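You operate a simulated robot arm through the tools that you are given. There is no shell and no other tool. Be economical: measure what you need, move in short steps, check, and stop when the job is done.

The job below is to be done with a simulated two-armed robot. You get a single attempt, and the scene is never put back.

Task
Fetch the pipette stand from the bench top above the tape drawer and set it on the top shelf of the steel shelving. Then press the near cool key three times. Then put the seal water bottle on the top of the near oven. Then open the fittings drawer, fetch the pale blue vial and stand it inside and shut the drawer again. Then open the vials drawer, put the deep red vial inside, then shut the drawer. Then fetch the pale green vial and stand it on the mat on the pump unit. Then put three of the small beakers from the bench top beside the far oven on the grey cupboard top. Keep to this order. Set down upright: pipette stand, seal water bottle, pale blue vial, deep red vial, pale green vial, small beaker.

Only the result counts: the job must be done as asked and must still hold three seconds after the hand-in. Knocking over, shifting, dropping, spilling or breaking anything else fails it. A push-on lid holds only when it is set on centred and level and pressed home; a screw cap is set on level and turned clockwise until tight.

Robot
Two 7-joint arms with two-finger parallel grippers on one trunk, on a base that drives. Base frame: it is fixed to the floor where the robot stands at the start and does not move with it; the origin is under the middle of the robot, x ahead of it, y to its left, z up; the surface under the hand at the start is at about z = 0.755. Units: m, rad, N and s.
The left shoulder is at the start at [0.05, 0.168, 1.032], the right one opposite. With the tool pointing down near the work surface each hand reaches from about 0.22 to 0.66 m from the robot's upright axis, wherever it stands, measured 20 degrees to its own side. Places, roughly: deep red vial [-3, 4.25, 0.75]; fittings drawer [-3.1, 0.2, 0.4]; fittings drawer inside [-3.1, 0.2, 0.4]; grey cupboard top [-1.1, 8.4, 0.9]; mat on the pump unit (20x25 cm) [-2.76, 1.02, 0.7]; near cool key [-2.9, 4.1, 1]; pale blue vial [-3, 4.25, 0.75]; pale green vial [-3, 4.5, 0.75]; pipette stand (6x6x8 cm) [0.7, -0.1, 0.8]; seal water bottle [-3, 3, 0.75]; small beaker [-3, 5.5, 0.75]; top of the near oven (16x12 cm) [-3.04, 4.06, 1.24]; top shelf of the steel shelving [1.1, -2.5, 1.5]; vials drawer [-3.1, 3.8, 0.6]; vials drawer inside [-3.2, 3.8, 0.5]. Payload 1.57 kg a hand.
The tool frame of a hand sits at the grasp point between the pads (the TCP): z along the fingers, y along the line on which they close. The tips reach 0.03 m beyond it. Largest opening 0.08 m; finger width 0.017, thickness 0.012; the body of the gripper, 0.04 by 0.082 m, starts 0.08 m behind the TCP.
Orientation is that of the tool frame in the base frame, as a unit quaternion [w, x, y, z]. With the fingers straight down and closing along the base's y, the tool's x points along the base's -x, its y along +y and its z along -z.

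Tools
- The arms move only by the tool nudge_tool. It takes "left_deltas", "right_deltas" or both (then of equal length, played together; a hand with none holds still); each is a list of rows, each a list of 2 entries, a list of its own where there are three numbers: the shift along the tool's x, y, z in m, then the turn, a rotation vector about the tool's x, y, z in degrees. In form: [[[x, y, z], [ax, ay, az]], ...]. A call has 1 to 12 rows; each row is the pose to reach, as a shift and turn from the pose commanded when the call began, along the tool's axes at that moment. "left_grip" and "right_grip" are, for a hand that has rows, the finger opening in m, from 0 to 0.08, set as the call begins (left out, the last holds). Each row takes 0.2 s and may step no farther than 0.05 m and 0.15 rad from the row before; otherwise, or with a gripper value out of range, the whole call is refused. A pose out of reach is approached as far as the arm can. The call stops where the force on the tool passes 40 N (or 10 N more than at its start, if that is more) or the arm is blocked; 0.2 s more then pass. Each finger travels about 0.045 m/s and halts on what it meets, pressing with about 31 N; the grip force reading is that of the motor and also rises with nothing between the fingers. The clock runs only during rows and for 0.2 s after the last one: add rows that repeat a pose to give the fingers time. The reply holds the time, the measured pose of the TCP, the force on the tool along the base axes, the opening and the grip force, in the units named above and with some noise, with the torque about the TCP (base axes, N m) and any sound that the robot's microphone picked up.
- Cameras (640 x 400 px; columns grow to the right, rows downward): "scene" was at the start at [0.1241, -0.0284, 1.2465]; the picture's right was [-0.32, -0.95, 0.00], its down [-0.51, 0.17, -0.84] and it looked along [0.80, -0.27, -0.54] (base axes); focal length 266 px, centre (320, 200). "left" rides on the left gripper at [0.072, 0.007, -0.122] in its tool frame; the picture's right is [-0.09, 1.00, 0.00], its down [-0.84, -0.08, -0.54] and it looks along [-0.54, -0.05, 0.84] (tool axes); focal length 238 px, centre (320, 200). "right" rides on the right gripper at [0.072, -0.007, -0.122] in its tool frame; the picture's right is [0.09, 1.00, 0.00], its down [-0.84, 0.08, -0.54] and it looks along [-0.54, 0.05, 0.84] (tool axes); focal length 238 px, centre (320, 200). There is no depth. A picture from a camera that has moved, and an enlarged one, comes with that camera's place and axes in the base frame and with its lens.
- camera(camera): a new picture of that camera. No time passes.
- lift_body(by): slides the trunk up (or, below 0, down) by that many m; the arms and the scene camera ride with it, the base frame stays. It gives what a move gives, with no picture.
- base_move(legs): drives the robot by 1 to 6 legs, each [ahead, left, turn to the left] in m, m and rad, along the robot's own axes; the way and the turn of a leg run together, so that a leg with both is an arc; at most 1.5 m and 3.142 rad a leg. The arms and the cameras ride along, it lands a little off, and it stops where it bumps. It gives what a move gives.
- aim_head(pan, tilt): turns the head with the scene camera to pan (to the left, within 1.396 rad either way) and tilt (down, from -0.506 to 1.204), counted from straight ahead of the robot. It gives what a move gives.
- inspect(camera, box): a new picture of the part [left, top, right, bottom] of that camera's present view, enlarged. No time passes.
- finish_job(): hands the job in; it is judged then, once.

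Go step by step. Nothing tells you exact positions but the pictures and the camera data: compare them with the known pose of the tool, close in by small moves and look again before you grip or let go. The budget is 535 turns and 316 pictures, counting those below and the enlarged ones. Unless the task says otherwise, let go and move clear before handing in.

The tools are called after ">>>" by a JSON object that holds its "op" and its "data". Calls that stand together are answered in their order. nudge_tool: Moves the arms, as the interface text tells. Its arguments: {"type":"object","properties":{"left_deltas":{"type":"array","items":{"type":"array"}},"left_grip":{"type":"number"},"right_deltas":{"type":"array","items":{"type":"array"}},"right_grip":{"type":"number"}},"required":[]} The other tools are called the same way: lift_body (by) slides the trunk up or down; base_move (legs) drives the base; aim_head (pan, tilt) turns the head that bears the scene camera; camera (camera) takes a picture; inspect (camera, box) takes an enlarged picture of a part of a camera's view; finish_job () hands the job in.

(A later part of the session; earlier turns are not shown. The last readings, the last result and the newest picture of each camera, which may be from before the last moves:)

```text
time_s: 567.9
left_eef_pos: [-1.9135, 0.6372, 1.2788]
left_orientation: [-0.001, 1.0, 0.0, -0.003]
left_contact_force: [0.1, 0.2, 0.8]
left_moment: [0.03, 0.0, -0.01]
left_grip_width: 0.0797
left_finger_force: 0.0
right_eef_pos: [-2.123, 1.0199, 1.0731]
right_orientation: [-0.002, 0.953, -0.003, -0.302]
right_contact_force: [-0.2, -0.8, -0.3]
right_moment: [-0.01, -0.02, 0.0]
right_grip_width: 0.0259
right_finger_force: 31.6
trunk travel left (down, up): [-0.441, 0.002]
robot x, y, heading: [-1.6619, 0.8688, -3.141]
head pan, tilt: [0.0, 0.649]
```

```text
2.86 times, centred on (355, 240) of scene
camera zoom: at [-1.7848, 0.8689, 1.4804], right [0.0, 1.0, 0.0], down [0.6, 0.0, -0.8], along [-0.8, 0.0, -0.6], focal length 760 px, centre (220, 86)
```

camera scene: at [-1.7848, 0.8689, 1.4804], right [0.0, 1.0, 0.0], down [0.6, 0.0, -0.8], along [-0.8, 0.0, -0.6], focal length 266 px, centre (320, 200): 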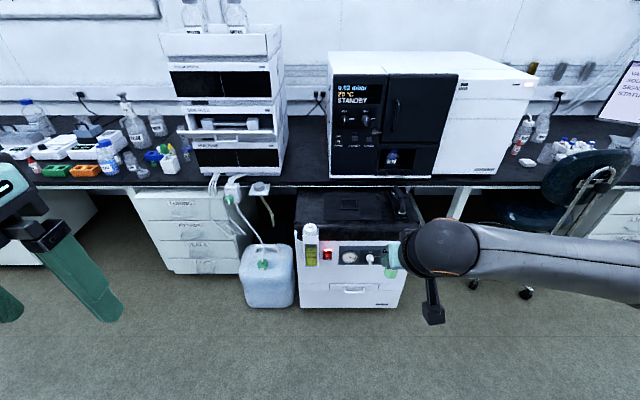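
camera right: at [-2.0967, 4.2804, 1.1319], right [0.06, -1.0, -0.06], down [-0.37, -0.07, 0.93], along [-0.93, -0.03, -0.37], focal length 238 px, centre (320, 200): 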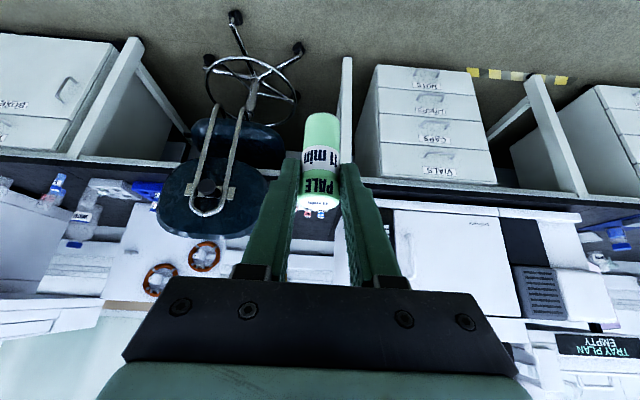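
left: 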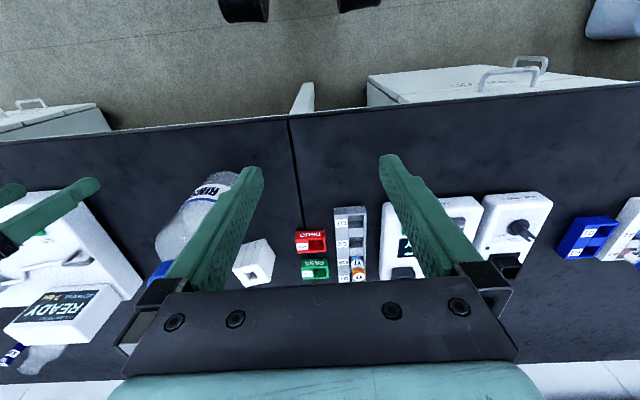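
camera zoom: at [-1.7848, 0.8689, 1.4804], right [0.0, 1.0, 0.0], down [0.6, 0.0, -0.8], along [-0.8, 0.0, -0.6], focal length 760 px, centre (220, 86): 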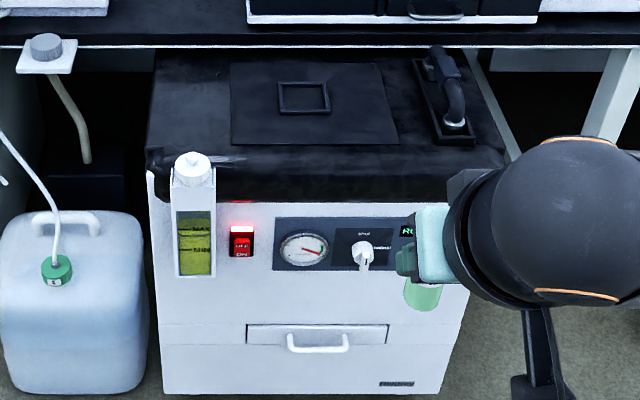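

The mat is the dark rectangle on the pump unit's top, centre (-2.767, 1.026), with a small square frame on it. I'll place the vial on clear mat at about (-2.72, 1.08). Approach.

>>> {"op": "lift_body", "data": {"by": -0.15}}

>>> {"op": "base_move", "data": {"legs": [[0.5, -0.06, 0]]}}

>>> {"op": "aim_head", "data": {"pan": -0.25, "tilt": 0.75}}

>>> {"op": "camera", "data": {"camera": "scene"}}

>>> {"op": "camera", "data": {"camera": "right"}}

```text
time_s: 569.7
left_eef_pos: [-1.9133, 0.6365, 1.1284]
left_orientation: [-0.002, 1.0, 0.001, -0.003]
left_contact_force: [0.4, 0.2, 0.1]
left_moment: [-0.01, 0.02, 0.0]
left_grip_width: 0.0802
left_finger_force: 0.0
right_eef_pos: [-2.1231, 1.0196, 0.9222]
right_orientation: [-0.004, 0.953, -0.005, -0.303]
right_contact_force: [0.3, -0.1, 0.1]
right_moment: [0.0, -0.04, -0.01]
right_grip_width: 0.0259
right_finger_force: 31.4
trunk travel left (down, up): [-0.291, 0.152]
robot x, y, heading: [-1.6571, 0.8681, -3.139]
head pan, tilt: [0.0, 0.649]
```

```text
time_s: 572.6
left_eef_pos: [-2.411, 0.694, 1.128]
left_orientation: [-0.001, 1.0, 0.004, -0.003]
left_contact_force: [0.7, 0.5, 0.2]
left_moment: [0.0, -0.04, 0.03]
left_grip_width: 0.0798
left_finger_force: 0.1
right_eef_pos: [-2.6257, 1.0749, 0.9229]
right_orientation: [-0.002, 0.954, -0.001, -0.301]
right_contact_force: [0.0, 0.4, -0.5]
right_moment: [0.0, -0.01, -0.04]
right_grip_width: 0.026
right_finger_force: 31.5
trunk travel left (down, up): [-0.291, 0.152]
robot x, y, heading: [-2.1568, 0.9314, -3.136]
head pan, tilt: [0.0, 0.649]
```

```text
time_s: 573.4
left_eef_pos: [-2.41, 0.6939, 1.1285]
left_orientation: [-0.002, 1.0, 0.005, -0.002]
left_contact_force: [0.3, 0.2, 0.4]
left_moment: [0.0, -0.02, 0.0]
left_grip_width: 0.08
left_finger_force: 0.0
right_eef_pos: [-2.6237, 1.0754, 0.9235]
right_orientation: [-0.002, 0.953, -0.002, -0.302]
right_contact_force: [0.0, 0.2, -0.5]
right_moment: [0.0, -0.05, 0.03]
right_grip_width: 0.026
right_finger_force: 31.1
trunk travel left (down, up): [-0.291, 0.152]
robot x, y, heading: [-2.1594, 0.9269, -3.136]
head pan, tilt: [-0.25, 0.75]
```

```text
106 pictures are left
camera scene: at [-2.2779, 0.9479, 1.3218], right [0.24, 0.97, 0.0], down [0.66, -0.16, -0.73], along [-0.71, 0.18, -0.68], focal length 266 px, centre (320, 200)
```

scene: 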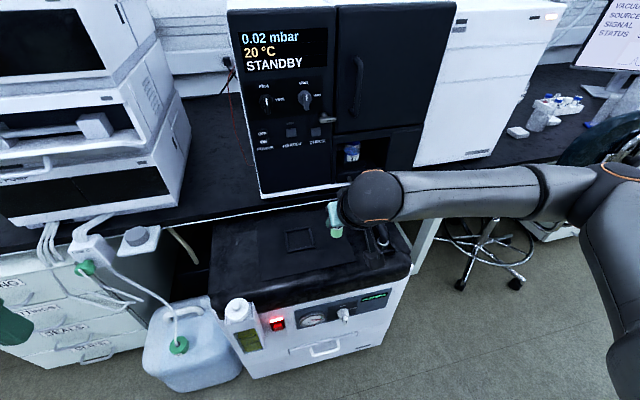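

```text
105 pictures are left
camera right: at [-2.4954, 1.0804, 0.9804], right [0.07, -1.0, -0.06], down [-0.37, -0.08, 0.93], along [-0.93, -0.05, -0.38], focal length 238 px, centre (320, 200)
```

right: 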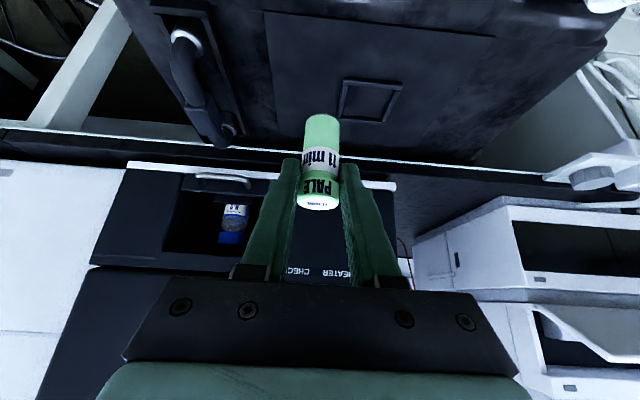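

Move over the target and down to ~5 cm above the mat.

>>> {"op": "nudge_tool", "data": {"right_deltas": [[[-0.0343, -0.004, 0.0242], [0, 0, 0]], [[-0.0687, -0.008, 0.0484], [0, 0, 0]], [[-0.05, -0.008, 0.0756], [0, 0, 0]], [[-0.03, -0.008, 0.1028], [0, 0, 0]], [[-0.0111, -0.008, 0.13], [0, 0, 0]], [[-0.0111, -0.008, 0.13], [0, 0, 0]]]}}

>>> {"op": "camera", "data": {"camera": "right"}}

>>> {"op": "inspect", "data": {"camera": "scene", "box": [200, 170, 440, 320]}}

```text
time_s: 574.8
left_eef_pos: [-2.4105, 0.6941, 1.1287]
left_orientation: [-0.001, 1.0, 0.005, -0.003]
left_contact_force: [-0.2, -0.4, -0.5]
left_moment: [0.03, 0.0, 0.02]
left_grip_width: 0.0798
left_finger_force: 0.0
right_eef_pos: [-2.7077, 1.0849, 0.8215]
right_orientation: [-0.002, 0.953, -0.001, -0.304]
right_contact_force: [-0.6, -0.6, 0.0]
right_moment: [-0.02, -0.03, 0.03]
right_grip_width: 0.0259
right_finger_force: 30.7
trunk travel left (down, up): [-0.291, 0.152]
robot x, y, heading: [-2.1602, 0.9278, -3.14]
head pan, tilt: [-0.25, 0.75]
```

```text
104 pictures are left
camera right: at [-2.5787, 1.0896, 0.8796], right [0.07, -1.0, -0.06], down [-0.37, -0.08, 0.93], along [-0.93, -0.05, -0.37], focal length 238 px, centre (320, 200)
```

right: 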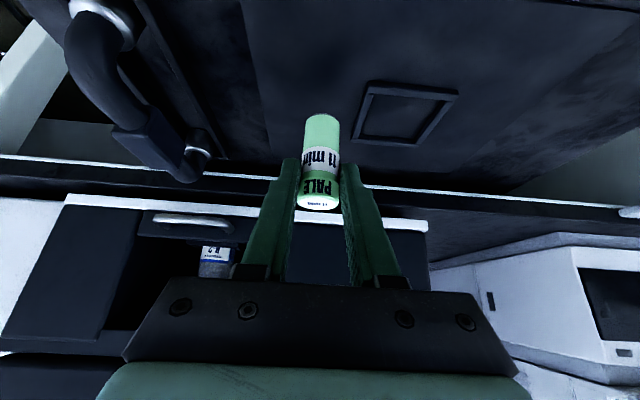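

```text
2.67 times, centred on (320, 245) of scene
camera zoom: at [-2.2779, 0.9479, 1.3218], right [0.24, 0.97, 0.0], down [0.66, -0.16, -0.73], along [-0.71, 0.18, -0.68], focal length 710 px, centre (320, 80)
```

zoom: 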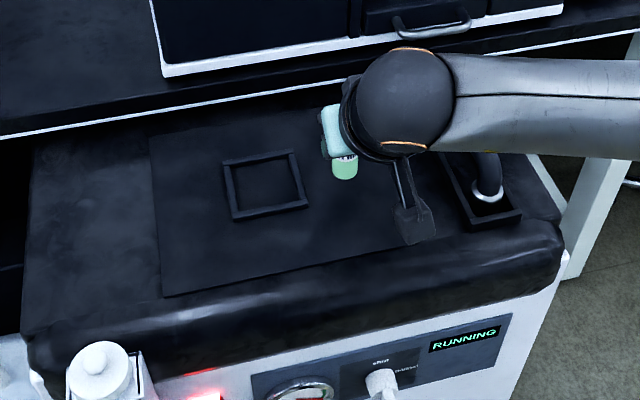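

Inside the mat, clear of the frame. Lower to contact.

>>> {"op": "nudge_tool", "data": {"right_deltas": [[[0.0115, 0, 0.0163], [0, 0, 0]], [[0.0202, 0, 0.0286], [0, 0, 0]], [[0.026, 0, 0.0367], [0, 0, 0]], [[0.026, 0, 0.0367], [0, 0, 0]]]}}

>>> {"op": "inspect", "data": {"camera": "right", "box": [220, 60, 420, 220]}}

```text
time_s: 575.8
left_eef_pos: [-2.4112, 0.6935, 1.1294]
left_orientation: [-0.002, 1.0, 0.004, -0.003]
left_contact_force: [0.3, 0.9, 0.3]
left_moment: [-0.01, 0.01, 0.0]
left_grip_width: 0.08
left_finger_force: 0.1
right_eef_pos: [-2.7063, 1.0832, 0.7788]
right_orientation: [-0.001, 0.953, -0.001, -0.303]
right_contact_force: [0.3, 0.3, -0.6]
right_moment: [0.0, -0.02, 0.0]
right_grip_width: 0.0261
right_finger_force: 31.3
trunk travel left (down, up): [-0.291, 0.152]
robot x, y, heading: [-2.159, 0.9265, -3.135]
head pan, tilt: [-0.25, 0.75]
```

```text
2.50 times, centred on (320, 140) of right
camera zoom: at [-2.5782, 1.0885, 0.8363], right [0.07, -1.0, -0.06], down [-0.37, -0.08, 0.93], along [-0.93, -0.05, -0.37], focal length 596 px, centre (320, 350)
```

zoom: 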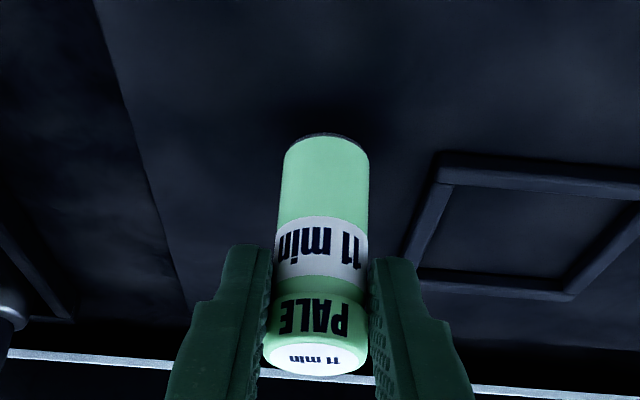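

>>> {"op": "nudge_tool", "data": {"right_deltas": [[[0.0014, 0, 0.002], [0, 0, 0]], [[0.0029, 0, 0.0041], [0, 0, 0]], [[0.0029, 0, 0.0041], [0, 0, 0]]]}}

```text
time_s: 576.6
left_eef_pos: [-2.4116, 0.6944, 1.1294]
left_orientation: [-0.002, 1.0, 0.005, -0.003]
left_contact_force: [0.2, 0.4, -0.8]
left_moment: [-0.03, 0.01, -0.01]
left_grip_width: 0.0799
left_finger_force: 0.1
right_eef_pos: [-2.7064, 1.0835, 0.7723]
right_orientation: [-0.001, 0.953, -0.001, -0.302]
right_contact_force: [-0.3, -0.2, 0.6]
right_moment: [0.02, 0.02, -0.02]
right_grip_width: 0.0259
right_finger_force: 31.1
trunk travel left (down, up): [-0.291, 0.152]
robot x, y, heading: [-2.1532, 0.9279, -3.136]
head pan, tilt: [-0.25, 0.75]
```

>>> {"op": "nudge_tool", "data": {"right_deltas": [[[0.0014, 0, 0.002], [0, 0, 0]], [[0.0029, 0, 0.0041], [0, 0, 0]], [[0.0029, 0, 0.0041], [0, 0, 0]]]}}

>>> {"op": "inspect", "data": {"camera": "right", "box": [220, 60, 420, 220]}}

```text
time_s: 577.4
left_eef_pos: [-2.4103, 0.6947, 1.1289]
left_orientation: [-0.001, 1.0, 0.004, -0.002]
left_contact_force: [0.5, 0.6, -0.3]
left_moment: [-0.01, -0.02, -0.04]
left_grip_width: 0.0799
left_finger_force: 0.1
right_eef_pos: [-2.7073, 1.0835, 0.7685]
right_orientation: [-0.002, 0.953, -0.001, -0.302]
right_contact_force: [0.2, -0.5, -0.7]
right_moment: [0.0, -0.02, 0.01]
right_grip_width: 0.0261
right_finger_force: 31.1
trunk travel left (down, up): [-0.291, 0.152]
robot x, y, heading: [-2.1556, 0.929, -3.135]
head pan, tilt: [-0.25, 0.75]
```

```text
2.50 times, centred on (320, 140) of right
camera zoom: at [-2.5793, 1.0887, 0.8258], right [0.07, -1.0, -0.06], down [-0.37, -0.08, 0.93], along [-0.93, -0.05, -0.38], focal length 596 px, centre (320, 350)
```

zoom: 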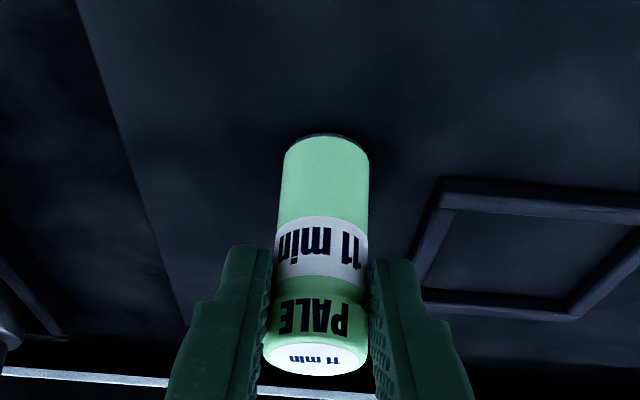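

>>> {"op": "nudge_tool", "data": {"right_deltas": [[[0.0014, 0, 0.002], [0, 0, 0]], [[0.0029, 0, 0.0041], [0, 0, 0]], [[0.0043, 0, 0.0061], [0, 0, 0]], [[0.0043, 0, 0.0061], [0, 0, 0]]]}}

```text
time_s: 578.4
left_eef_pos: [-2.4092, 0.6941, 1.1295]
left_orientation: [-0.002, 1.0, 0.004, -0.004]
left_contact_force: [-0.7, 0.4, 0.7]
left_moment: [0.05, 0.01, 0.03]
left_grip_width: 0.0798
left_finger_force: 0.0
right_eef_pos: [-2.7091, 1.0818, 0.7639]
right_orientation: [-0.001, 0.952, -0.001, -0.308]
right_contact_force: [-1.2, 0.0, 20.6]
right_moment: [0.01, 0.46, -0.02]
right_grip_width: 0.0261
right_finger_force: 31.0
trunk travel left (down, up): [-0.291, 0.152]
robot x, y, heading: [-2.1576, 0.9268, -3.137]
head pan, tilt: [-0.25, 0.75]
```

Contact (20 N). Ease up 2 mm, open, then rise straight up.

>>> {"op": "nudge_tool", "data": {"right_deltas": [[[-0.0012, 0, -0.0016], [0, 0, 0]], [[-0.0012, 0, -0.0016], [0, 0, 0]]]}}

>>> {"op": "nudge_tool", "data": {"right_deltas": [[[0, 0, 0], [0, 0, 0]], [[0, 0, 0], [0, 0, 0]], [[0, 0, 0], [0, 0, 0]]], "right_grip": 0.044}}

>>> {"op": "nudge_tool", "data": {"right_deltas": [[[-0.0144, 0, -0.0205], [0, 0, 0]], [[-0.0289, 0, -0.041], [0, 0, 0]], [[-0.0433, 0, -0.0615], [0, 0, 0]], [[-0.0578, 0, -0.082], [0, 0, 0]], [[-0.0808, 0, -0.1148], [0, 0, 0]], [[-0.104, 0, -0.1476], [0, 0, 0]]]}}

>>> {"op": "base_move", "data": {"legs": [[-0.5, 0, 0]]}}

>>> {"op": "camera", "data": {"camera": "scene"}}

```text
time_s: 579.0
left_eef_pos: [-2.4108, 0.6944, 1.1295]
left_orientation: [-0.002, 1.0, 0.004, -0.004]
left_contact_force: [-0.4, -0.5, 0.3]
left_moment: [0.02, -0.02, -0.01]
left_grip_width: 0.08
left_finger_force: 0.2
right_eef_pos: [-2.7085, 1.0822, 0.7649]
right_orientation: [-0.001, 0.952, 0.0, -0.305]
right_contact_force: [-5.8, -1.3, 15.6]
right_moment: [-0.09, 0.61, 0.02]
right_grip_width: 0.0262
right_finger_force: 31.3
trunk travel left (down, up): [-0.291, 0.152]
robot x, y, heading: [-2.1582, 0.9296, -3.127]
head pan, tilt: [-0.25, 0.75]
```

```text
time_s: 579.8
left_eef_pos: [-2.4115, 0.6937, 1.129]
left_orientation: [-0.002, 1.0, 0.005, -0.002]
left_contact_force: [-0.5, -0.6, 0.2]
left_moment: [-0.04, 0.02, 0.01]
left_grip_width: 0.08
left_finger_force: 0.1
right_eef_pos: [-2.7084, 1.084, 0.7622]
right_orientation: [-0.002, 0.953, -0.001, -0.302]
right_contact_force: [0.2, -0.2, 1.0]
right_moment: [-0.02, -0.02, -0.01]
right_grip_width: 0.0441
right_finger_force: 0.0
trunk travel left (down, up): [-0.291, 0.152]
robot x, y, heading: [-2.154, 0.9288, -3.136]
head pan, tilt: [-0.25, 0.75]
```

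```text
time_s: 581.2
left_eef_pos: [-2.4101, 0.6934, 1.1304]
left_orientation: [-0.002, 1.0, 0.005, -0.003]
left_contact_force: [-0.1, 0.2, -0.3]
left_moment: [0.02, 0.01, 0.02]
left_grip_width: 0.0801
left_finger_force: 0.1
right_eef_pos: [-2.7076, 1.0819, 0.9413]
right_orientation: [-0.001, 0.953, -0.001, -0.302]
right_contact_force: [-0.3, 0.1, -0.4]
right_moment: [-0.03, 0.01, 0.0]
right_grip_width: 0.0441
right_finger_force: 0.1
trunk travel left (down, up): [-0.291, 0.152]
robot x, y, heading: [-2.1553, 0.9265, -3.132]
head pan, tilt: [-0.25, 0.75]
```

```text
time_s: 584.2
left_eef_pos: [-1.9121, 0.6974, 1.1293]
left_orientation: [-0.001, 1.0, -0.001, -0.003]
left_contact_force: [-0.1, 0.4, -0.1]
left_moment: [0.0, 0.03, 0.04]
left_grip_width: 0.0798
left_finger_force: 0.1
right_eef_pos: [-2.204, 1.0884, 0.9413]
right_orientation: [-0.004, 0.953, -0.007, -0.303]
right_contact_force: [0.4, -0.9, -0.2]
right_moment: [0.0, -0.02, 0.01]
right_grip_width: 0.044
right_finger_force: 0.1
trunk travel left (down, up): [-0.291, 0.152]
robot x, y, heading: [-1.6531, 0.928, 3.139]
head pan, tilt: [-0.25, 0.75]
```

```text
100 pictures are left
camera scene: at [-1.7765, 0.9502, 1.3219], right [0.25, 0.97, 0.0], down [0.66, -0.17, -0.73], along [-0.71, 0.18, -0.68], focal length 266 px, centre (320, 200)
```

scene: 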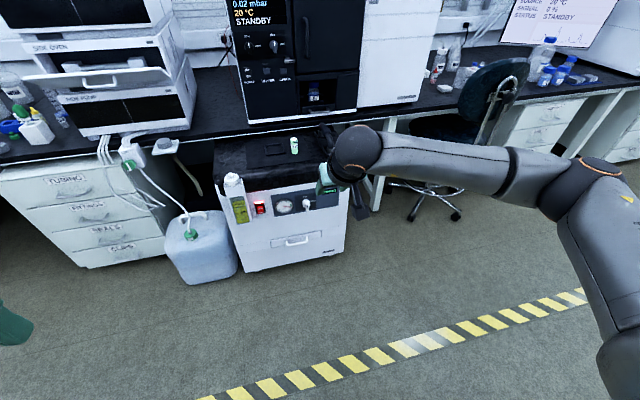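

Pale green stands on the mat. Last part: the small beakers near y≈5.5. Reset the hand to tool-down and drive up the aisle.

>>> {"op": "nudge_tool", "data": {"right_deltas": [[[0, 0, -0.01], [0, 8, 0]], [[0, 0, -0.02], [0, 16, 0]], [[0, 0, -0.03], [0, 24, 0]], [[0, 0, -0.05], [0, 32, 0]], [[0, 0, -0.08], [0, 35.2, 0]], [[0.05, 0, -0.12], [0, 35.2, 0]], [[0.09, 0, -0.14], [0, 35.2, 0]]], "right_grip": 0.08}}

>>> {"op": "base_move", "data": {"legs": [[0, 0, -1.568], [0, 0.1, 0], [1.5, 0, 0], [1.5, 0, 0], [1.3, 0, 0], [0, 0, 1.571]]}}

>>> {"op": "aim_head", "data": {"pan": -0.2, "tilt": 0.4}}

>>> {"op": "camera", "data": {"camera": "scene"}}

```text
refused: row 6 steps farther than a row can; nothing moved
```

```text
time_s: 613.5
left_eef_pos: [-1.8089, 4.979, 1.1291]
left_orientation: [-0.002, 1.0, -0.016, -0.003]
left_contact_force: [0.8, 0.6, -0.8]
left_moment: [-0.01, 0.01, 0.0]
left_grip_width: 0.0798
left_finger_force: 0.1
right_eef_pos: [-2.0895, 5.3779, 0.9412]
right_orientation: [-0.008, 0.953, -0.021, -0.302]
right_contact_force: [-0.8, -0.2, -0.1]
right_moment: [-0.01, -0.01, 0.04]
right_grip_width: 0.0442
right_finger_force: 0.1
trunk travel left (down, up): [-0.291, 0.152]
robot x, y, heading: [-1.5453, 5.2026, 3.109]
head pan, tilt: [-0.25, 0.75]
```

```text
time_s: 614.4
left_eef_pos: [-1.8101, 4.9788, 1.1295]
left_orientation: [-0.001, 1.0, -0.017, -0.002]
left_contact_force: [0.2, 0.2, 0.2]
left_moment: [-0.01, 0.03, -0.01]
left_grip_width: 0.0799
left_finger_force: 0.1
right_eef_pos: [-2.0891, 5.3779, 0.9402]
right_orientation: [-0.008, 0.953, -0.021, -0.303]
right_contact_force: [-0.4, 0.5, -0.4]
right_moment: [-0.01, -0.03, -0.01]
right_grip_width: 0.0443
right_finger_force: 0.0
trunk travel left (down, up): [-0.291, 0.152]
robot x, y, heading: [-1.5472, 5.2006, 3.104]
head pan, tilt: [-0.201, 0.4]
```

```text
99 pictures are left
camera scene: at [-1.6764, 5.2249, 1.3529], right [0.23, 0.97, 0.0], down [0.38, -0.09, -0.92], along [-0.9, 0.21, -0.39], focal length 266 px, centre (320, 200)
```

scene: 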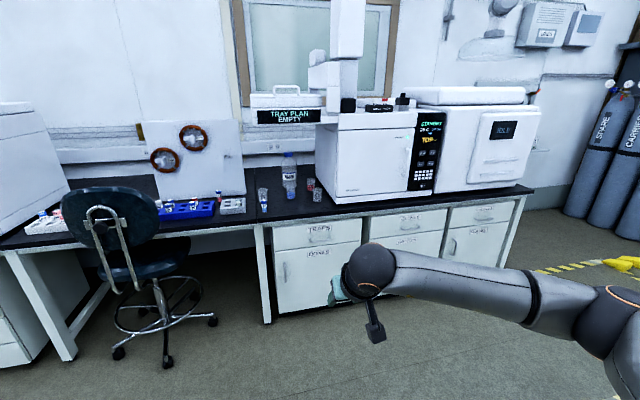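

>>> {"op": "inspect", "data": {"camera": "scene", "box": [200, 140, 360, 230]}}

>>> {"op": "nudge_tool", "data": {"right_deltas": [[[0, 0, -0.01], [0, 8, 0]], [[0, 0, -0.02], [0, 16, 0]], [[0, 0, -0.03], [0, 24, 0]], [[0, 0, -0.05], [0, 32, 0]], [[0, 0, -0.08], [0, 35.2, 0]], [[0.03, 0, -0.11], [0, 35.2, 0]], [[0.06, 0, -0.13], [0, 35.2, 0]]], "right_grip": 0.08}}

```text
4.00 times, centred on (280, 185) of scene
camera zoom: at [-1.6764, 5.2249, 1.3529], right [0.23, 0.97, 0.0], down [0.38, -0.09, -0.92], along [-0.9, 0.21, -0.39], focal length 1065 px, centre (480, 260)
```

zoom: 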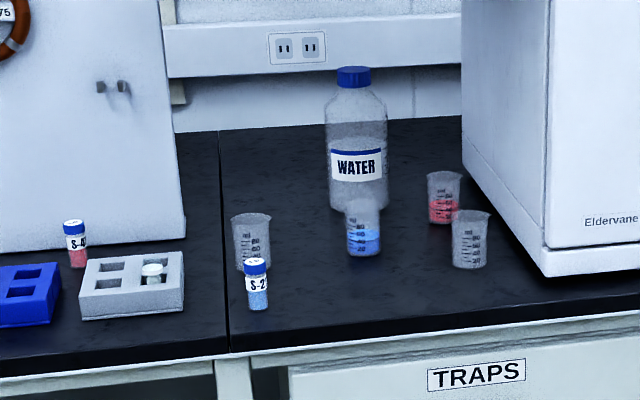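

```text
time_s: 616.0
left_eef_pos: [-1.8096, 4.98, 1.1292]
left_orientation: [-0.002, 1.0, -0.017, -0.002]
left_contact_force: [-0.9, -0.4, -1.7]
left_moment: [-0.03, 0.02, -0.01]
left_grip_width: 0.0798
left_finger_force: 0.0
right_eef_pos: [-1.9665, 5.3748, 1.0123]
right_orientation: [-0.001, 1.0, -0.022, -0.001]
right_contact_force: [0.4, 0.5, 0.2]
right_moment: [-0.02, 0.03, -0.02]
right_grip_width: 0.08
right_finger_force: 0.0
trunk travel left (down, up): [-0.291, 0.152]
robot x, y, heading: [-1.5434, 5.2031, 3.108]
head pan, tilt: [-0.201, 0.4]
```

Four small beakers: left empty (-3.09, 5.24), blue (-3.11, 5.40), red (-3.21, 5.54), right empty (-3.03, 5.54). I'll take left and right empties with both hands first. Approach.

>>> {"op": "base_move", "data": {"legs": [[0, 0, 0.036], [0, -0.17, 0], [0.75, 0, 0]]}}

>>> {"op": "lift_body", "data": {"by": -0.05}}

>>> {"op": "aim_head", "data": {"pan": 0, "tilt": 0.65}}

>>> {"op": "camera", "data": {"camera": "scene"}}

>>> {"op": "camera", "data": {"camera": "right"}}

>>> {"op": "camera", "data": {"camera": "left"}}

```text
time_s: 622.2
left_eef_pos: [-2.5621, 5.1487, 1.1287]
left_orientation: [-0.002, 1.0, -0.006, -0.003]
left_contact_force: [-0.8, -0.1, -0.2]
left_moment: [0.02, 0.0, 0.02]
left_grip_width: 0.0801
left_finger_force: 0.0
right_eef_pos: [-2.7289, 5.5412, 1.0117]
right_orientation: [-0.001, 1.0, -0.012, 0.0]
right_contact_force: [-0.1, -0.2, 1.1]
right_moment: [-0.01, 0.0, 0.02]
right_grip_width: 0.0801
right_finger_force: 0.0
trunk travel left (down, up): [-0.291, 0.152]
robot x, y, heading: [-2.3042, 5.3776, 3.13]
head pan, tilt: [-0.201, 0.4]
```

```text
time_s: 623.1
left_eef_pos: [-2.5623, 5.1477, 1.0786]
left_orientation: [-0.002, 1.0, -0.006, -0.003]
left_contact_force: [0.4, -1.2, -0.5]
left_moment: [-0.01, -0.03, 0.0]
left_grip_width: 0.08
left_finger_force: 0.0
right_eef_pos: [-2.7265, 5.5406, 0.9622]
right_orientation: [-0.002, 1.0, -0.012, -0.001]
right_contact_force: [-1.3, 0.0, 0.8]
right_moment: [-0.05, 0.03, -0.01]
right_grip_width: 0.08
right_finger_force: 0.0
trunk travel left (down, up): [-0.241, 0.202]
robot x, y, heading: [-2.3001, 5.3778, 3.13]
head pan, tilt: [-0.201, 0.4]
```

```text
time_s: 623.9
left_eef_pos: [-2.5627, 5.1483, 1.0788]
left_orientation: [-0.002, 1.0, -0.006, -0.003]
left_contact_force: [-0.6, 0.2, 1.0]
left_moment: [-0.04, 0.0, -0.02]
left_grip_width: 0.0798
left_finger_force: 0.1
right_eef_pos: [-2.7287, 5.5416, 0.961]
right_orientation: [-0.001, 1.0, -0.012, 0.0]
right_contact_force: [-0.2, -0.5, -0.3]
right_moment: [-0.01, -0.01, -0.03]
right_grip_width: 0.08
right_finger_force: 0.0
trunk travel left (down, up): [-0.241, 0.202]
robot x, y, heading: [-2.305, 5.3789, 3.127]
head pan, tilt: [0.0, 0.649]
```

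```text
97 pictures are left
camera scene: at [-2.4307, 5.3787, 1.2805], right [0.01, 1.0, 0.0], down [0.6, -0.01, -0.8], along [-0.8, 0.01, -0.6], focal length 266 px, centre (320, 200)
```

scene: 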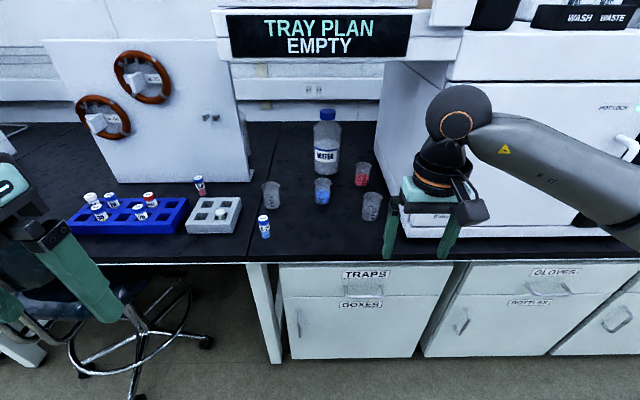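

```text
96 pictures are left
camera right: at [-2.6569, 5.5438, 1.0833], right [0.07, -1.0, 0.0], down [-0.84, -0.06, 0.54], along [-0.54, -0.04, -0.84], focal length 238 px, centre (320, 200)
```

right: 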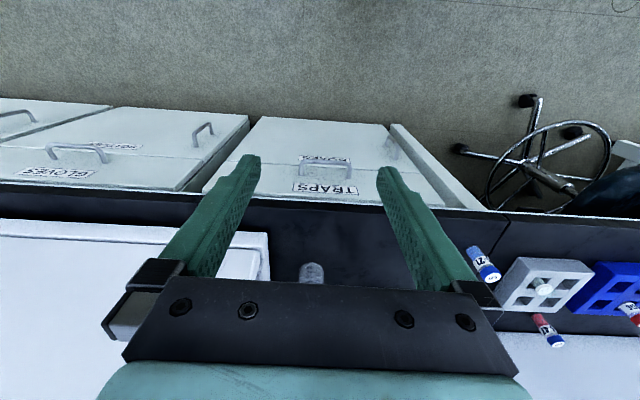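

```text
95 pictures are left
camera left: at [-2.4913, 5.1405, 1.2003], right [-0.1, -0.99, 0.0], down [-0.83, 0.09, 0.55], along [-0.54, 0.06, -0.84], focal length 238 px, centre (320, 200)
```

left: 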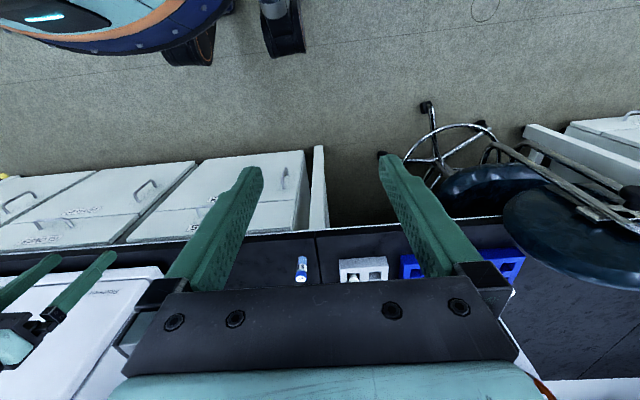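

>>> {"op": "inspect", "data": {"camera": "scene", "box": [240, 140, 400, 250]}}

```text
3.64 times, centred on (320, 195) of scene
camera zoom: at [-2.4307, 5.3787, 1.2805], right [0.01, 1.0, 0.0], down [0.6, -0.01, -0.8], along [-0.8, 0.01, -0.6], focal length 968 px, centre (320, 218)
```

zoom: 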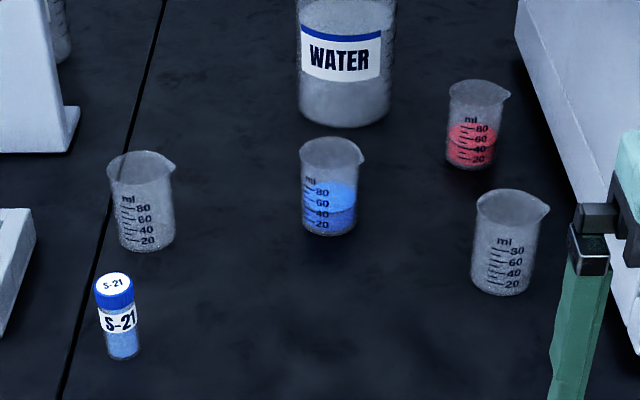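

Beakers' spouts face +y, so I'll grip front-to-back. Rotate both hands by 90° (right +, left −) and move forward.

>>> {"op": "nudge_tool", "data": {"right_deltas": [[[0, 0, -0.01], [0, 0, 8]], [[0, 0, -0.02], [0, 0, 16]], [[0, 0, -0.02], [0, 0, 24]], [[0, 0, -0.02], [0, 0, 32]], [[0, 0, -0.02], [0, 0, 40]], [[0, 0, -0.02], [0, 0, 48]], [[0, 0, -0.02], [0, 0, 56]], [[0, 0, -0.02], [0, 0, 64]], [[0, 0, -0.02], [0, 0, 72]], [[0, 0, -0.02], [0, 0, 80]], [[0, 0, -0.02], [0, 0, 88]], [[0, 0, -0.02], [0, 0, 90]]], "left_deltas": [[[0, 0, 0], [0, 0, -8]], [[0, 0, 0], [0, 0, -16]], [[0, 0, 0], [0, 0, -24]], [[0, 0, 0], [0, 0, -32]], [[0, 0, 0], [0, 0, -40]], [[0, 0, 0], [0, 0, -48]], [[0, 0, 0], [0, 0, -56]], [[0, 0, 0], [0, 0, -64]], [[0, 0, 0], [0, 0, -72]], [[0, 0, 0], [0, 0, -80]], [[0, 0, 0], [0, 0, -88]], [[0, 0, 0], [0, 0, -90]]]}}

>>> {"op": "base_move", "data": {"legs": [[0.2, 0, 0.012]]}}

>>> {"op": "camera", "data": {"camera": "right"}}

>>> {"op": "camera", "data": {"camera": "left"}}

```text
time_s: 626.5
left_eef_pos: [-2.5625, 5.1482, 1.0793]
left_orientation: [-0.003, 0.71, 0.704, -0.001]
left_contact_force: [0.0, 0.0, 0.8]
left_moment: [-0.01, 0.0, 0.02]
left_grip_width: 0.0802
left_finger_force: 0.1
right_eef_pos: [-2.7296, 5.5408, 0.9828]
right_orientation: [0.0, -0.698, 0.716, 0.001]
right_contact_force: [-0.6, -0.5, 0.1]
right_moment: [-0.01, 0.02, -0.02]
right_grip_width: 0.08
right_finger_force: 0.0
trunk travel left (down, up): [-0.241, 0.202]
robot x, y, heading: [-2.3049, 5.3772, 3.127]
head pan, tilt: [0.0, 0.649]
```

```text
time_s: 628.0
left_eef_pos: [-2.735, 5.1513, 1.0805]
left_orientation: [-0.003, 0.709, 0.705, -0.001]
left_contact_force: [-0.3, -0.5, -0.1]
left_moment: [-0.01, 0.02, -0.03]
left_grip_width: 0.0799
left_finger_force: 0.0
right_eef_pos: [-2.8971, 5.5407, 0.9807]
right_orientation: [-0.001, 0.709, -0.706, -0.006]
right_contact_force: [0.0, -0.4, -0.8]
right_moment: [-0.01, -0.01, 0.0]
right_grip_width: 0.0801
right_finger_force: 0.1
trunk travel left (down, up): [-0.241, 0.202]
robot x, y, heading: [-2.4733, 5.3811, 3.132]
head pan, tilt: [0.0, 0.649]
stopped in leg 1: the robot was blocked; the commanded pose is now the measured one
```

```text
93 pictures are left
camera right: at [-2.8896, 5.4664, 1.1014], right [-1.0, -0.1, 0.01], down [-0.08, 0.83, 0.55], along [-0.06, 0.55, -0.83], focal length 238 px, centre (320, 200)
```

right: 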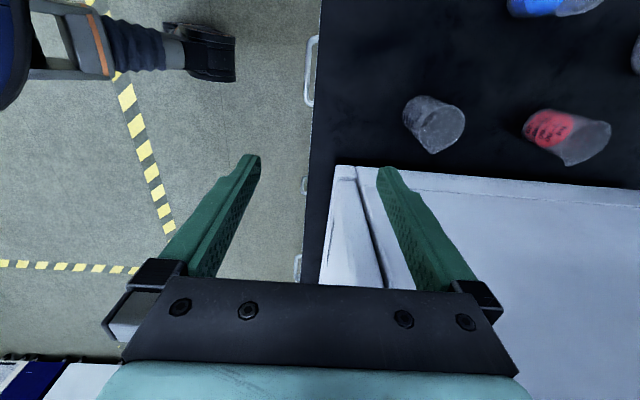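

```text
92 pictures are left
camera left: at [-2.7276, 5.223, 1.2021], right [1.0, -0.1, -0.01], down [-0.08, -0.84, 0.54], along [-0.06, -0.54, -0.84], focal length 238 px, centre (320, 200)
```

left: 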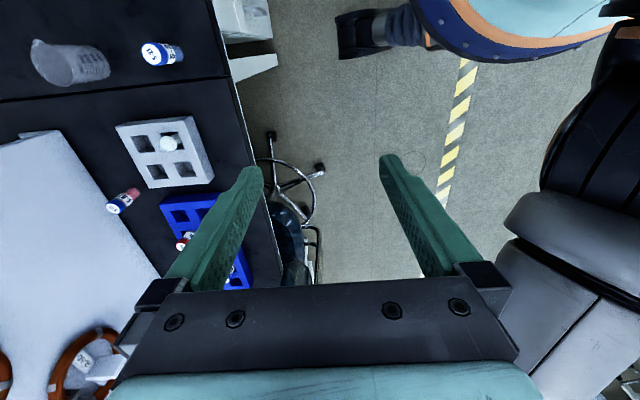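

The base bumped the cupboard at x=-2.473, so that's as close as it gets; back off 1 cm. Now move the right hand over the right empty beaker.

>>> {"op": "base_move", "data": {"legs": [[-0.01, 0, 0.008]]}}

>>> {"op": "nudge_tool", "data": {"right_deltas": [[[0.002, 0.04, 0], [0, 0, 0]], [[0.004, 0.08, 0], [0, 0, 0]], [[0.006, 0.12, 0], [0, 0, 0]], [[0.006, 0.147, 0.03], [0, 0, 0]], [[0.006, 0.147, 0.06], [0, 0, 0]], [[0.006, 0.147, 0.06], [0, 0, 0]]]}}

>>> {"op": "camera", "data": {"camera": "right"}}

>>> {"op": "camera", "data": {"camera": "scene"}}

```text
time_s: 628.7
left_eef_pos: [-2.7239, 5.1473, 1.0782]
left_orientation: [-0.003, 0.706, 0.708, 0.0]
left_contact_force: [-0.1, 0.1, 0.5]
left_moment: [0.01, 0.0, 0.0]
left_grip_width: 0.0801
left_finger_force: 0.0
right_eef_pos: [-2.8904, 5.5335, 0.98]
right_orientation: [-0.003, 0.711, -0.703, -0.005]
right_contact_force: [-0.2, 0.5, 0.6]
right_moment: [0.03, -0.01, 0.0]
right_grip_width: 0.0802
right_finger_force: 0.0
trunk travel left (down, up): [-0.241, 0.202]
robot x, y, heading: [-2.4737, 5.374, -3.141]
head pan, tilt: [0.0, 0.649]
```

```text
time_s: 629.4
left_eef_pos: [-2.7073, 5.1692, 1.0885]
left_orientation: [-0.005, 0.713, 0.701, -0.013]
left_contact_force: [0.5, -0.4, 1.7]
left_moment: [0.01, 0.01, 0.02]
left_grip_width: 0.0801
left_finger_force: 0.0
right_eef_pos: [-2.9123, 5.5369, 0.978]
right_orientation: [0.011, 0.769, -0.637, -0.043]
right_contact_force: [-1.0, -0.1, -0.7]
right_moment: [0.02, -0.04, -0.02]
right_grip_width: 0.0802
right_finger_force: 0.1
trunk travel left (down, up): [-0.241, 0.202]
robot x, y, heading: [-2.4594, 5.381, 3.118]
head pan, tilt: [0.0, 0.649]
stopped in row 3 (right hand): the arm was blocked; the commanded pose is now the measured one
```

```text
91 pictures are left
camera right: at [-2.8833, 5.4616, 1.0944], right [-0.96, -0.28, 0.07], down [-0.19, 0.79, 0.59], along [-0.22, 0.55, -0.8], focal length 238 px, centre (320, 200)
```

right: 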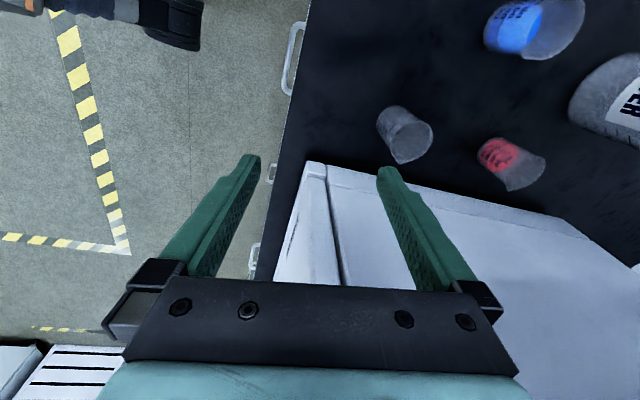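

```text
90 pictures are left
camera scene: at [-2.569, 5.4015, 1.283], right [0.02, 1.0, -0.02], down [0.59, -0.03, -0.81], along [-0.81, 0.01, -0.59], focal length 266 px, centre (320, 200)
```

scene: 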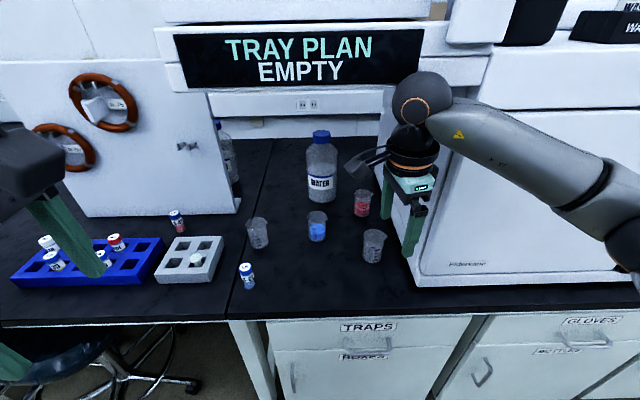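

The forearm met the far oven's front face. I'll back off and instead use the left arm for the right beaker (its elbow stays clear of the oven).

>>> {"op": "base_move", "data": {"legs": [[-0.25, 0, 0.02]]}}

>>> {"op": "nudge_tool", "data": {"right_deltas": [[[0, -0.03, -0.02], [0, 0, 0]], [[0, -0.06, -0.04], [0, 0, 0]], [[0, -0.09, -0.06], [0, 0, 0]]]}}

>>> {"op": "camera", "data": {"camera": "scene"}}

```text
time_s: 631.2
left_eef_pos: [-2.464, 5.1478, 1.0788]
left_orientation: [-0.003, 0.704, 0.71, 0.0]
left_contact_force: [0.0, 0.1, 0.0]
left_moment: [-0.03, 0.0, 0.03]
left_grip_width: 0.0799
left_finger_force: 0.0
right_eef_pos: [-2.6794, 5.5065, 0.9738]
right_orientation: [-0.001, 0.778, -0.627, -0.04]
right_contact_force: [0.3, 0.2, 0.5]
right_moment: [0.04, -0.01, -0.01]
right_grip_width: 0.08
right_finger_force: 0.0
trunk travel left (down, up): [-0.241, 0.202]
robot x, y, heading: [-2.2089, 5.381, -3.138]
head pan, tilt: [0.0, 0.649]
```

```text
time_s: 632.0
left_eef_pos: [-2.4641, 5.147, 1.0782]
left_orientation: [-0.003, 0.704, 0.71, -0.001]
left_contact_force: [0.6, 1.2, -0.1]
left_moment: [0.0, -0.01, 0.03]
left_grip_width: 0.0798
left_finger_force: 0.1
right_eef_pos: [-2.5887, 5.5229, 1.0282]
right_orientation: [-0.001, 0.779, -0.626, -0.041]
right_contact_force: [0.1, -0.4, -0.9]
right_moment: [-0.03, 0.01, 0.01]
right_grip_width: 0.0799
right_finger_force: 0.1
trunk travel left (down, up): [-0.241, 0.202]
robot x, y, heading: [-2.2117, 5.3801, -3.135]
head pan, tilt: [0.0, 0.649]
```

```text
89 pictures are left
camera scene: at [-2.3377, 5.3796, 1.2804], right [-0.01, 1.0, 0.0], down [0.6, 0.0, -0.8], along [-0.8, 0.0, -0.6], focal length 266 px, centre (320, 200)
```

scene: 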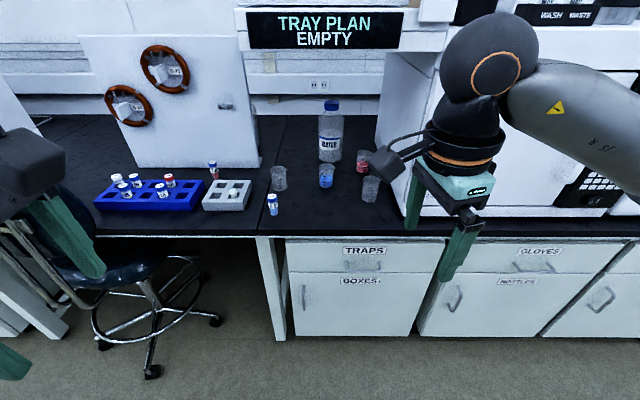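

Right beaker sits close to the oven side, so I want the left hand's camera on its −y side: rotate the left tool by 180°, and tuck the right hand back.

>>> {"op": "nudge_tool", "data": {"left_deltas": [[[0, 0, 0], [0, 0, 8]], [[0, 0, 0], [0, 0, 16]], [[0, 0, 0], [0, 0, 24]], [[0, 0, 0], [0, 0, 32]], [[0, 0, 0], [0, 0, 40]], [[0, 0, 0], [0, 0, 48]], [[0, 0, 0], [0, 0, 56]], [[0, 0, 0], [0, 0, 64]], [[0, 0, 0], [0, 0, 72]], [[0, 0, 0], [0, 0, 80]], [[0, 0, 0], [0, 0, 88]], [[0, 0, 0], [0, 0, 90]]], "right_deltas": [[[0, 0, 0], [0, 4, 0]], [[0, -0.02, 0], [0, 4.7, 0]], [[0, -0.04, 0], [0, 4.7, 4]], [[0, -0.06, 0], [0, 4.7, 8]], [[0, -0.06, 0], [0, 4.7, 12]], [[0, -0.06, 0], [0, 4.7, 12]], [[0, -0.06, 0], [0, 4.7, 12]], [[0, -0.06, 0], [0, 4.7, 12]], [[0, -0.06, 0], [0, 4.7, 12]], [[0, -0.06, 0], [0, 4.7, 12]], [[0, -0.06, 0], [0, 4.7, 12]], [[0, -0.06, 0], [0, 4.7, 12]]]}}

>>> {"op": "nudge_tool", "data": {"left_deltas": [[[0, 0, 0], [0, 0, 8]], [[0, 0, 0], [0, 0, 16]], [[0, 0, 0], [0, 0, 24]], [[0, 0, 0], [0, 0, 32]], [[0, 0, 0], [0, 0, 40]], [[0, 0, 0], [0, 0, 48]], [[0, 0, 0], [0, 0, 56]], [[0, 0, 0], [0, 0, 64]], [[0, 0, 0], [0, 0, 72]], [[0, 0, 0], [0, 0, 80]], [[0, 0, 0], [0, 0, 88]], [[0, 0, 0], [0, 0, 90]]]}}

>>> {"op": "base_move", "data": {"legs": [[0, -0.26, -0.006]]}}

>>> {"op": "camera", "data": {"camera": "left"}}

>>> {"op": "camera", "data": {"camera": "scene"}}

```text
time_s: 634.6
left_eef_pos: [-2.4658, 5.1468, 1.0787]
left_orientation: [-0.002, 1.0, 0.003, -0.002]
left_contact_force: [-0.8, 0.6, 0.0]
left_moment: [0.02, -0.02, -0.01]
left_grip_width: 0.0798
left_finger_force: 0.1
right_eef_pos: [-2.5307, 5.5357, 1.0258]
right_orientation: [0.029, 0.711, -0.703, -0.008]
right_contact_force: [-0.2, -0.7, 0.0]
right_moment: [0.01, -0.01, -0.01]
right_grip_width: 0.0802
right_finger_force: 0.1
trunk travel left (down, up): [-0.241, 0.202]
robot x, y, heading: [-2.2074, 5.381, -3.137]
head pan, tilt: [0.0, 0.649]
```

```text
time_s: 637.2
left_eef_pos: [-2.4343, 5.1856, 1.0672]
left_orientation: [0.0, 0.71, -0.704, -0.003]
left_contact_force: [-0.8, -0.3, -0.2]
left_moment: [-0.01, -0.01, 0.01]
left_grip_width: 0.0799
left_finger_force: 0.1
left hand out of reach, approached as far as the arm can: row 10, 11, 12
right_eef_pos: [-2.5308, 5.5365, 1.0251]
right_orientation: [0.028, 0.71, -0.703, -0.007]
right_contact_force: [-0.3, 0.1, 0.5]
right_moment: [0.0, 0.01, 0.04]
right_grip_width: 0.0798
right_finger_force: 0.1
trunk travel left (down, up): [-0.241, 0.202]
robot x, y, heading: [-2.2112, 5.3791, -3.138]
head pan, tilt: [0.0, 0.649]
```

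```text
time_s: 640.1
left_eef_pos: [-2.4353, 5.449, 1.0665]
left_orientation: [0.0, 0.708, -0.706, -0.003]
left_contact_force: [0.4, 0.1, 0.9]
left_moment: [-0.01, 0.03, 0.01]
left_grip_width: 0.0799
left_finger_force: 0.3
right_eef_pos: [-2.5302, 5.8001, 1.025]
right_orientation: [0.03, 0.708, -0.705, -0.009]
right_contact_force: [-0.7, 0.2, -0.1]
right_moment: [-0.02, -0.04, 0.03]
right_grip_width: 0.0801
right_finger_force: 0.1
trunk travel left (down, up): [-0.241, 0.202]
robot x, y, heading: [-2.2093, 5.6383, 3.142]
head pan, tilt: [0.0, 0.649]
```

```text
88 pictures are left
camera left: at [-2.4431, 5.3767, 1.1884], right [-1.0, 0.09, 0.0], down [0.08, 0.84, 0.54], along [0.04, 0.54, -0.84], focal length 238 px, centre (320, 200)
```

left: 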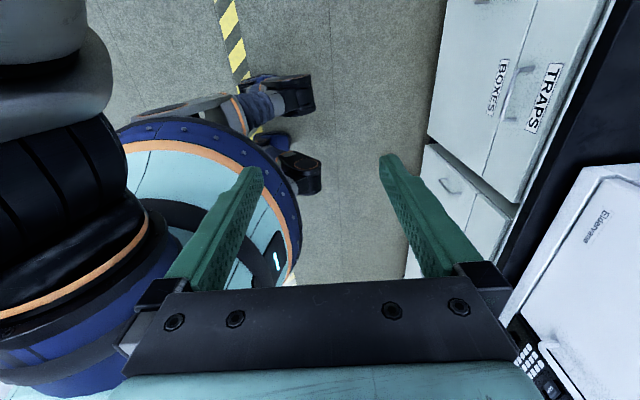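

```text
87 pictures are left
camera scene: at [-2.3386, 5.642, 1.2804], right [0.0, 1.0, 0.0], down [0.6, 0.0, -0.8], along [-0.8, 0.0, -0.6], focal length 266 px, centre (320, 200)
```

scene: 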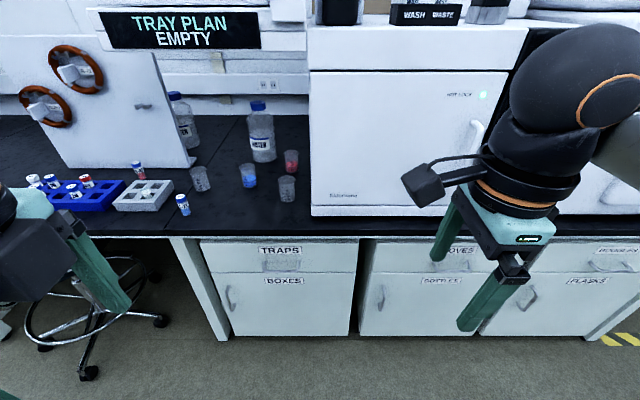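

Drive forward 0.24 and bring the left hand low over the right beaker.

>>> {"op": "base_move", "data": {"legs": [[0.24, 0, 0]]}}

>>> {"op": "nudge_tool", "data": {"left_deltas": [[[-0.01, 0.03, 0.035], [0, 0, 0]], [[-0.02, 0.06, 0.07], [0, 0, 0]], [[-0.03, 0.09, 0.1], [0, 0, 0]], [[-0.04, 0.12, 0.13], [0, 0, 0]], [[-0.05, 0.155, 0.15], [0, 0, 0]], [[-0.06, 0.195, 0.155], [0, 0, 0]], [[-0.07, 0.235, 0.155], [0, 0, 0]], [[-0.08, 0.275, 0.155], [0, 0, 0]], [[-0.086, 0.3, 0.155], [0, 0, 0]], [[-0.086, 0.3, 0.155], [0, 0, 0]]]}}

>>> {"op": "camera", "data": {"camera": "left"}}

>>> {"op": "camera", "data": {"camera": "scene"}}

```text
time_s: 641.9
left_eef_pos: [-2.6775, 5.4497, 1.0664]
left_orientation: [0.0, 0.708, -0.706, -0.002]
left_contact_force: [-0.3, -0.4, -0.3]
left_moment: [0.0, 0.04, 0.0]
left_grip_width: 0.0803
left_finger_force: 0.0
right_eef_pos: [-2.7718, 5.7998, 1.024]
right_orientation: [0.03, 0.709, -0.705, -0.007]
right_contact_force: [0.7, 0.0, 0.5]
right_moment: [0.0, -0.02, 0.01]
right_grip_width: 0.0799
right_finger_force: 0.0
trunk travel left (down, up): [-0.241, 0.202]
robot x, y, heading: [-2.4538, 5.642, 3.141]
head pan, tilt: [0.0, 0.649]
```

```text
time_s: 644.1
left_eef_pos: [-2.7417, 5.5141, 0.9593]
left_orientation: [0.001, 0.709, -0.705, -0.003]
left_contact_force: [-0.1, 0.6, -0.5]
left_moment: [0.02, 0.03, 0.01]
left_grip_width: 0.0802
left_finger_force: 0.0
left hand out of reach, approached as far as the arm can: row 1, 2, 3, 4, 5, 6, 7, 8, 9, 10
right_eef_pos: [-2.7724, 5.8003, 1.0258]
right_orientation: [0.029, 0.708, -0.705, -0.008]
right_contact_force: [-0.5, 0.3, -0.6]
right_moment: [0.02, 0.01, 0.01]
right_grip_width: 0.0799
right_finger_force: 0.1
trunk travel left (down, up): [-0.241, 0.202]
robot x, y, heading: [-2.4529, 5.6394, 3.143]
head pan, tilt: [0.0, 0.649]
```

```text
86 pictures are left
camera left: at [-2.7484, 5.4413, 1.0796], right [-1.0, 0.09, 0.01], down [0.08, 0.84, 0.54], along [0.04, 0.54, -0.84], focal length 238 px, centre (320, 200)
```

left: 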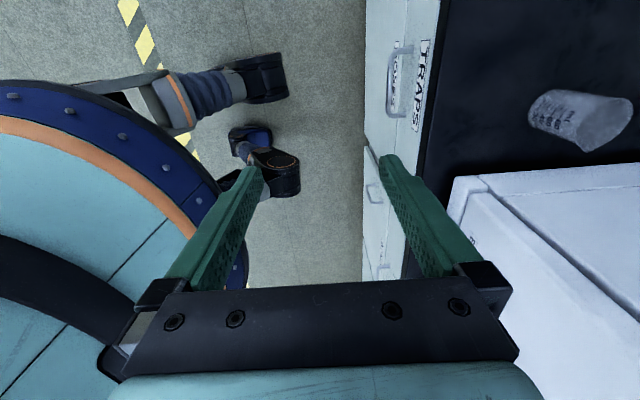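

```text
85 pictures are left
camera scene: at [-2.5804, 5.642, 1.2804], right [0.0, 1.0, 0.0], down [0.6, 0.0, -0.8], along [-0.8, 0.0, -0.6], focal length 266 px, centre (320, 200)
```

scene: 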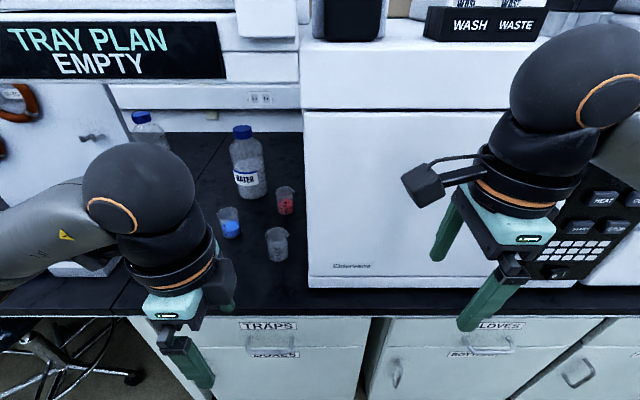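

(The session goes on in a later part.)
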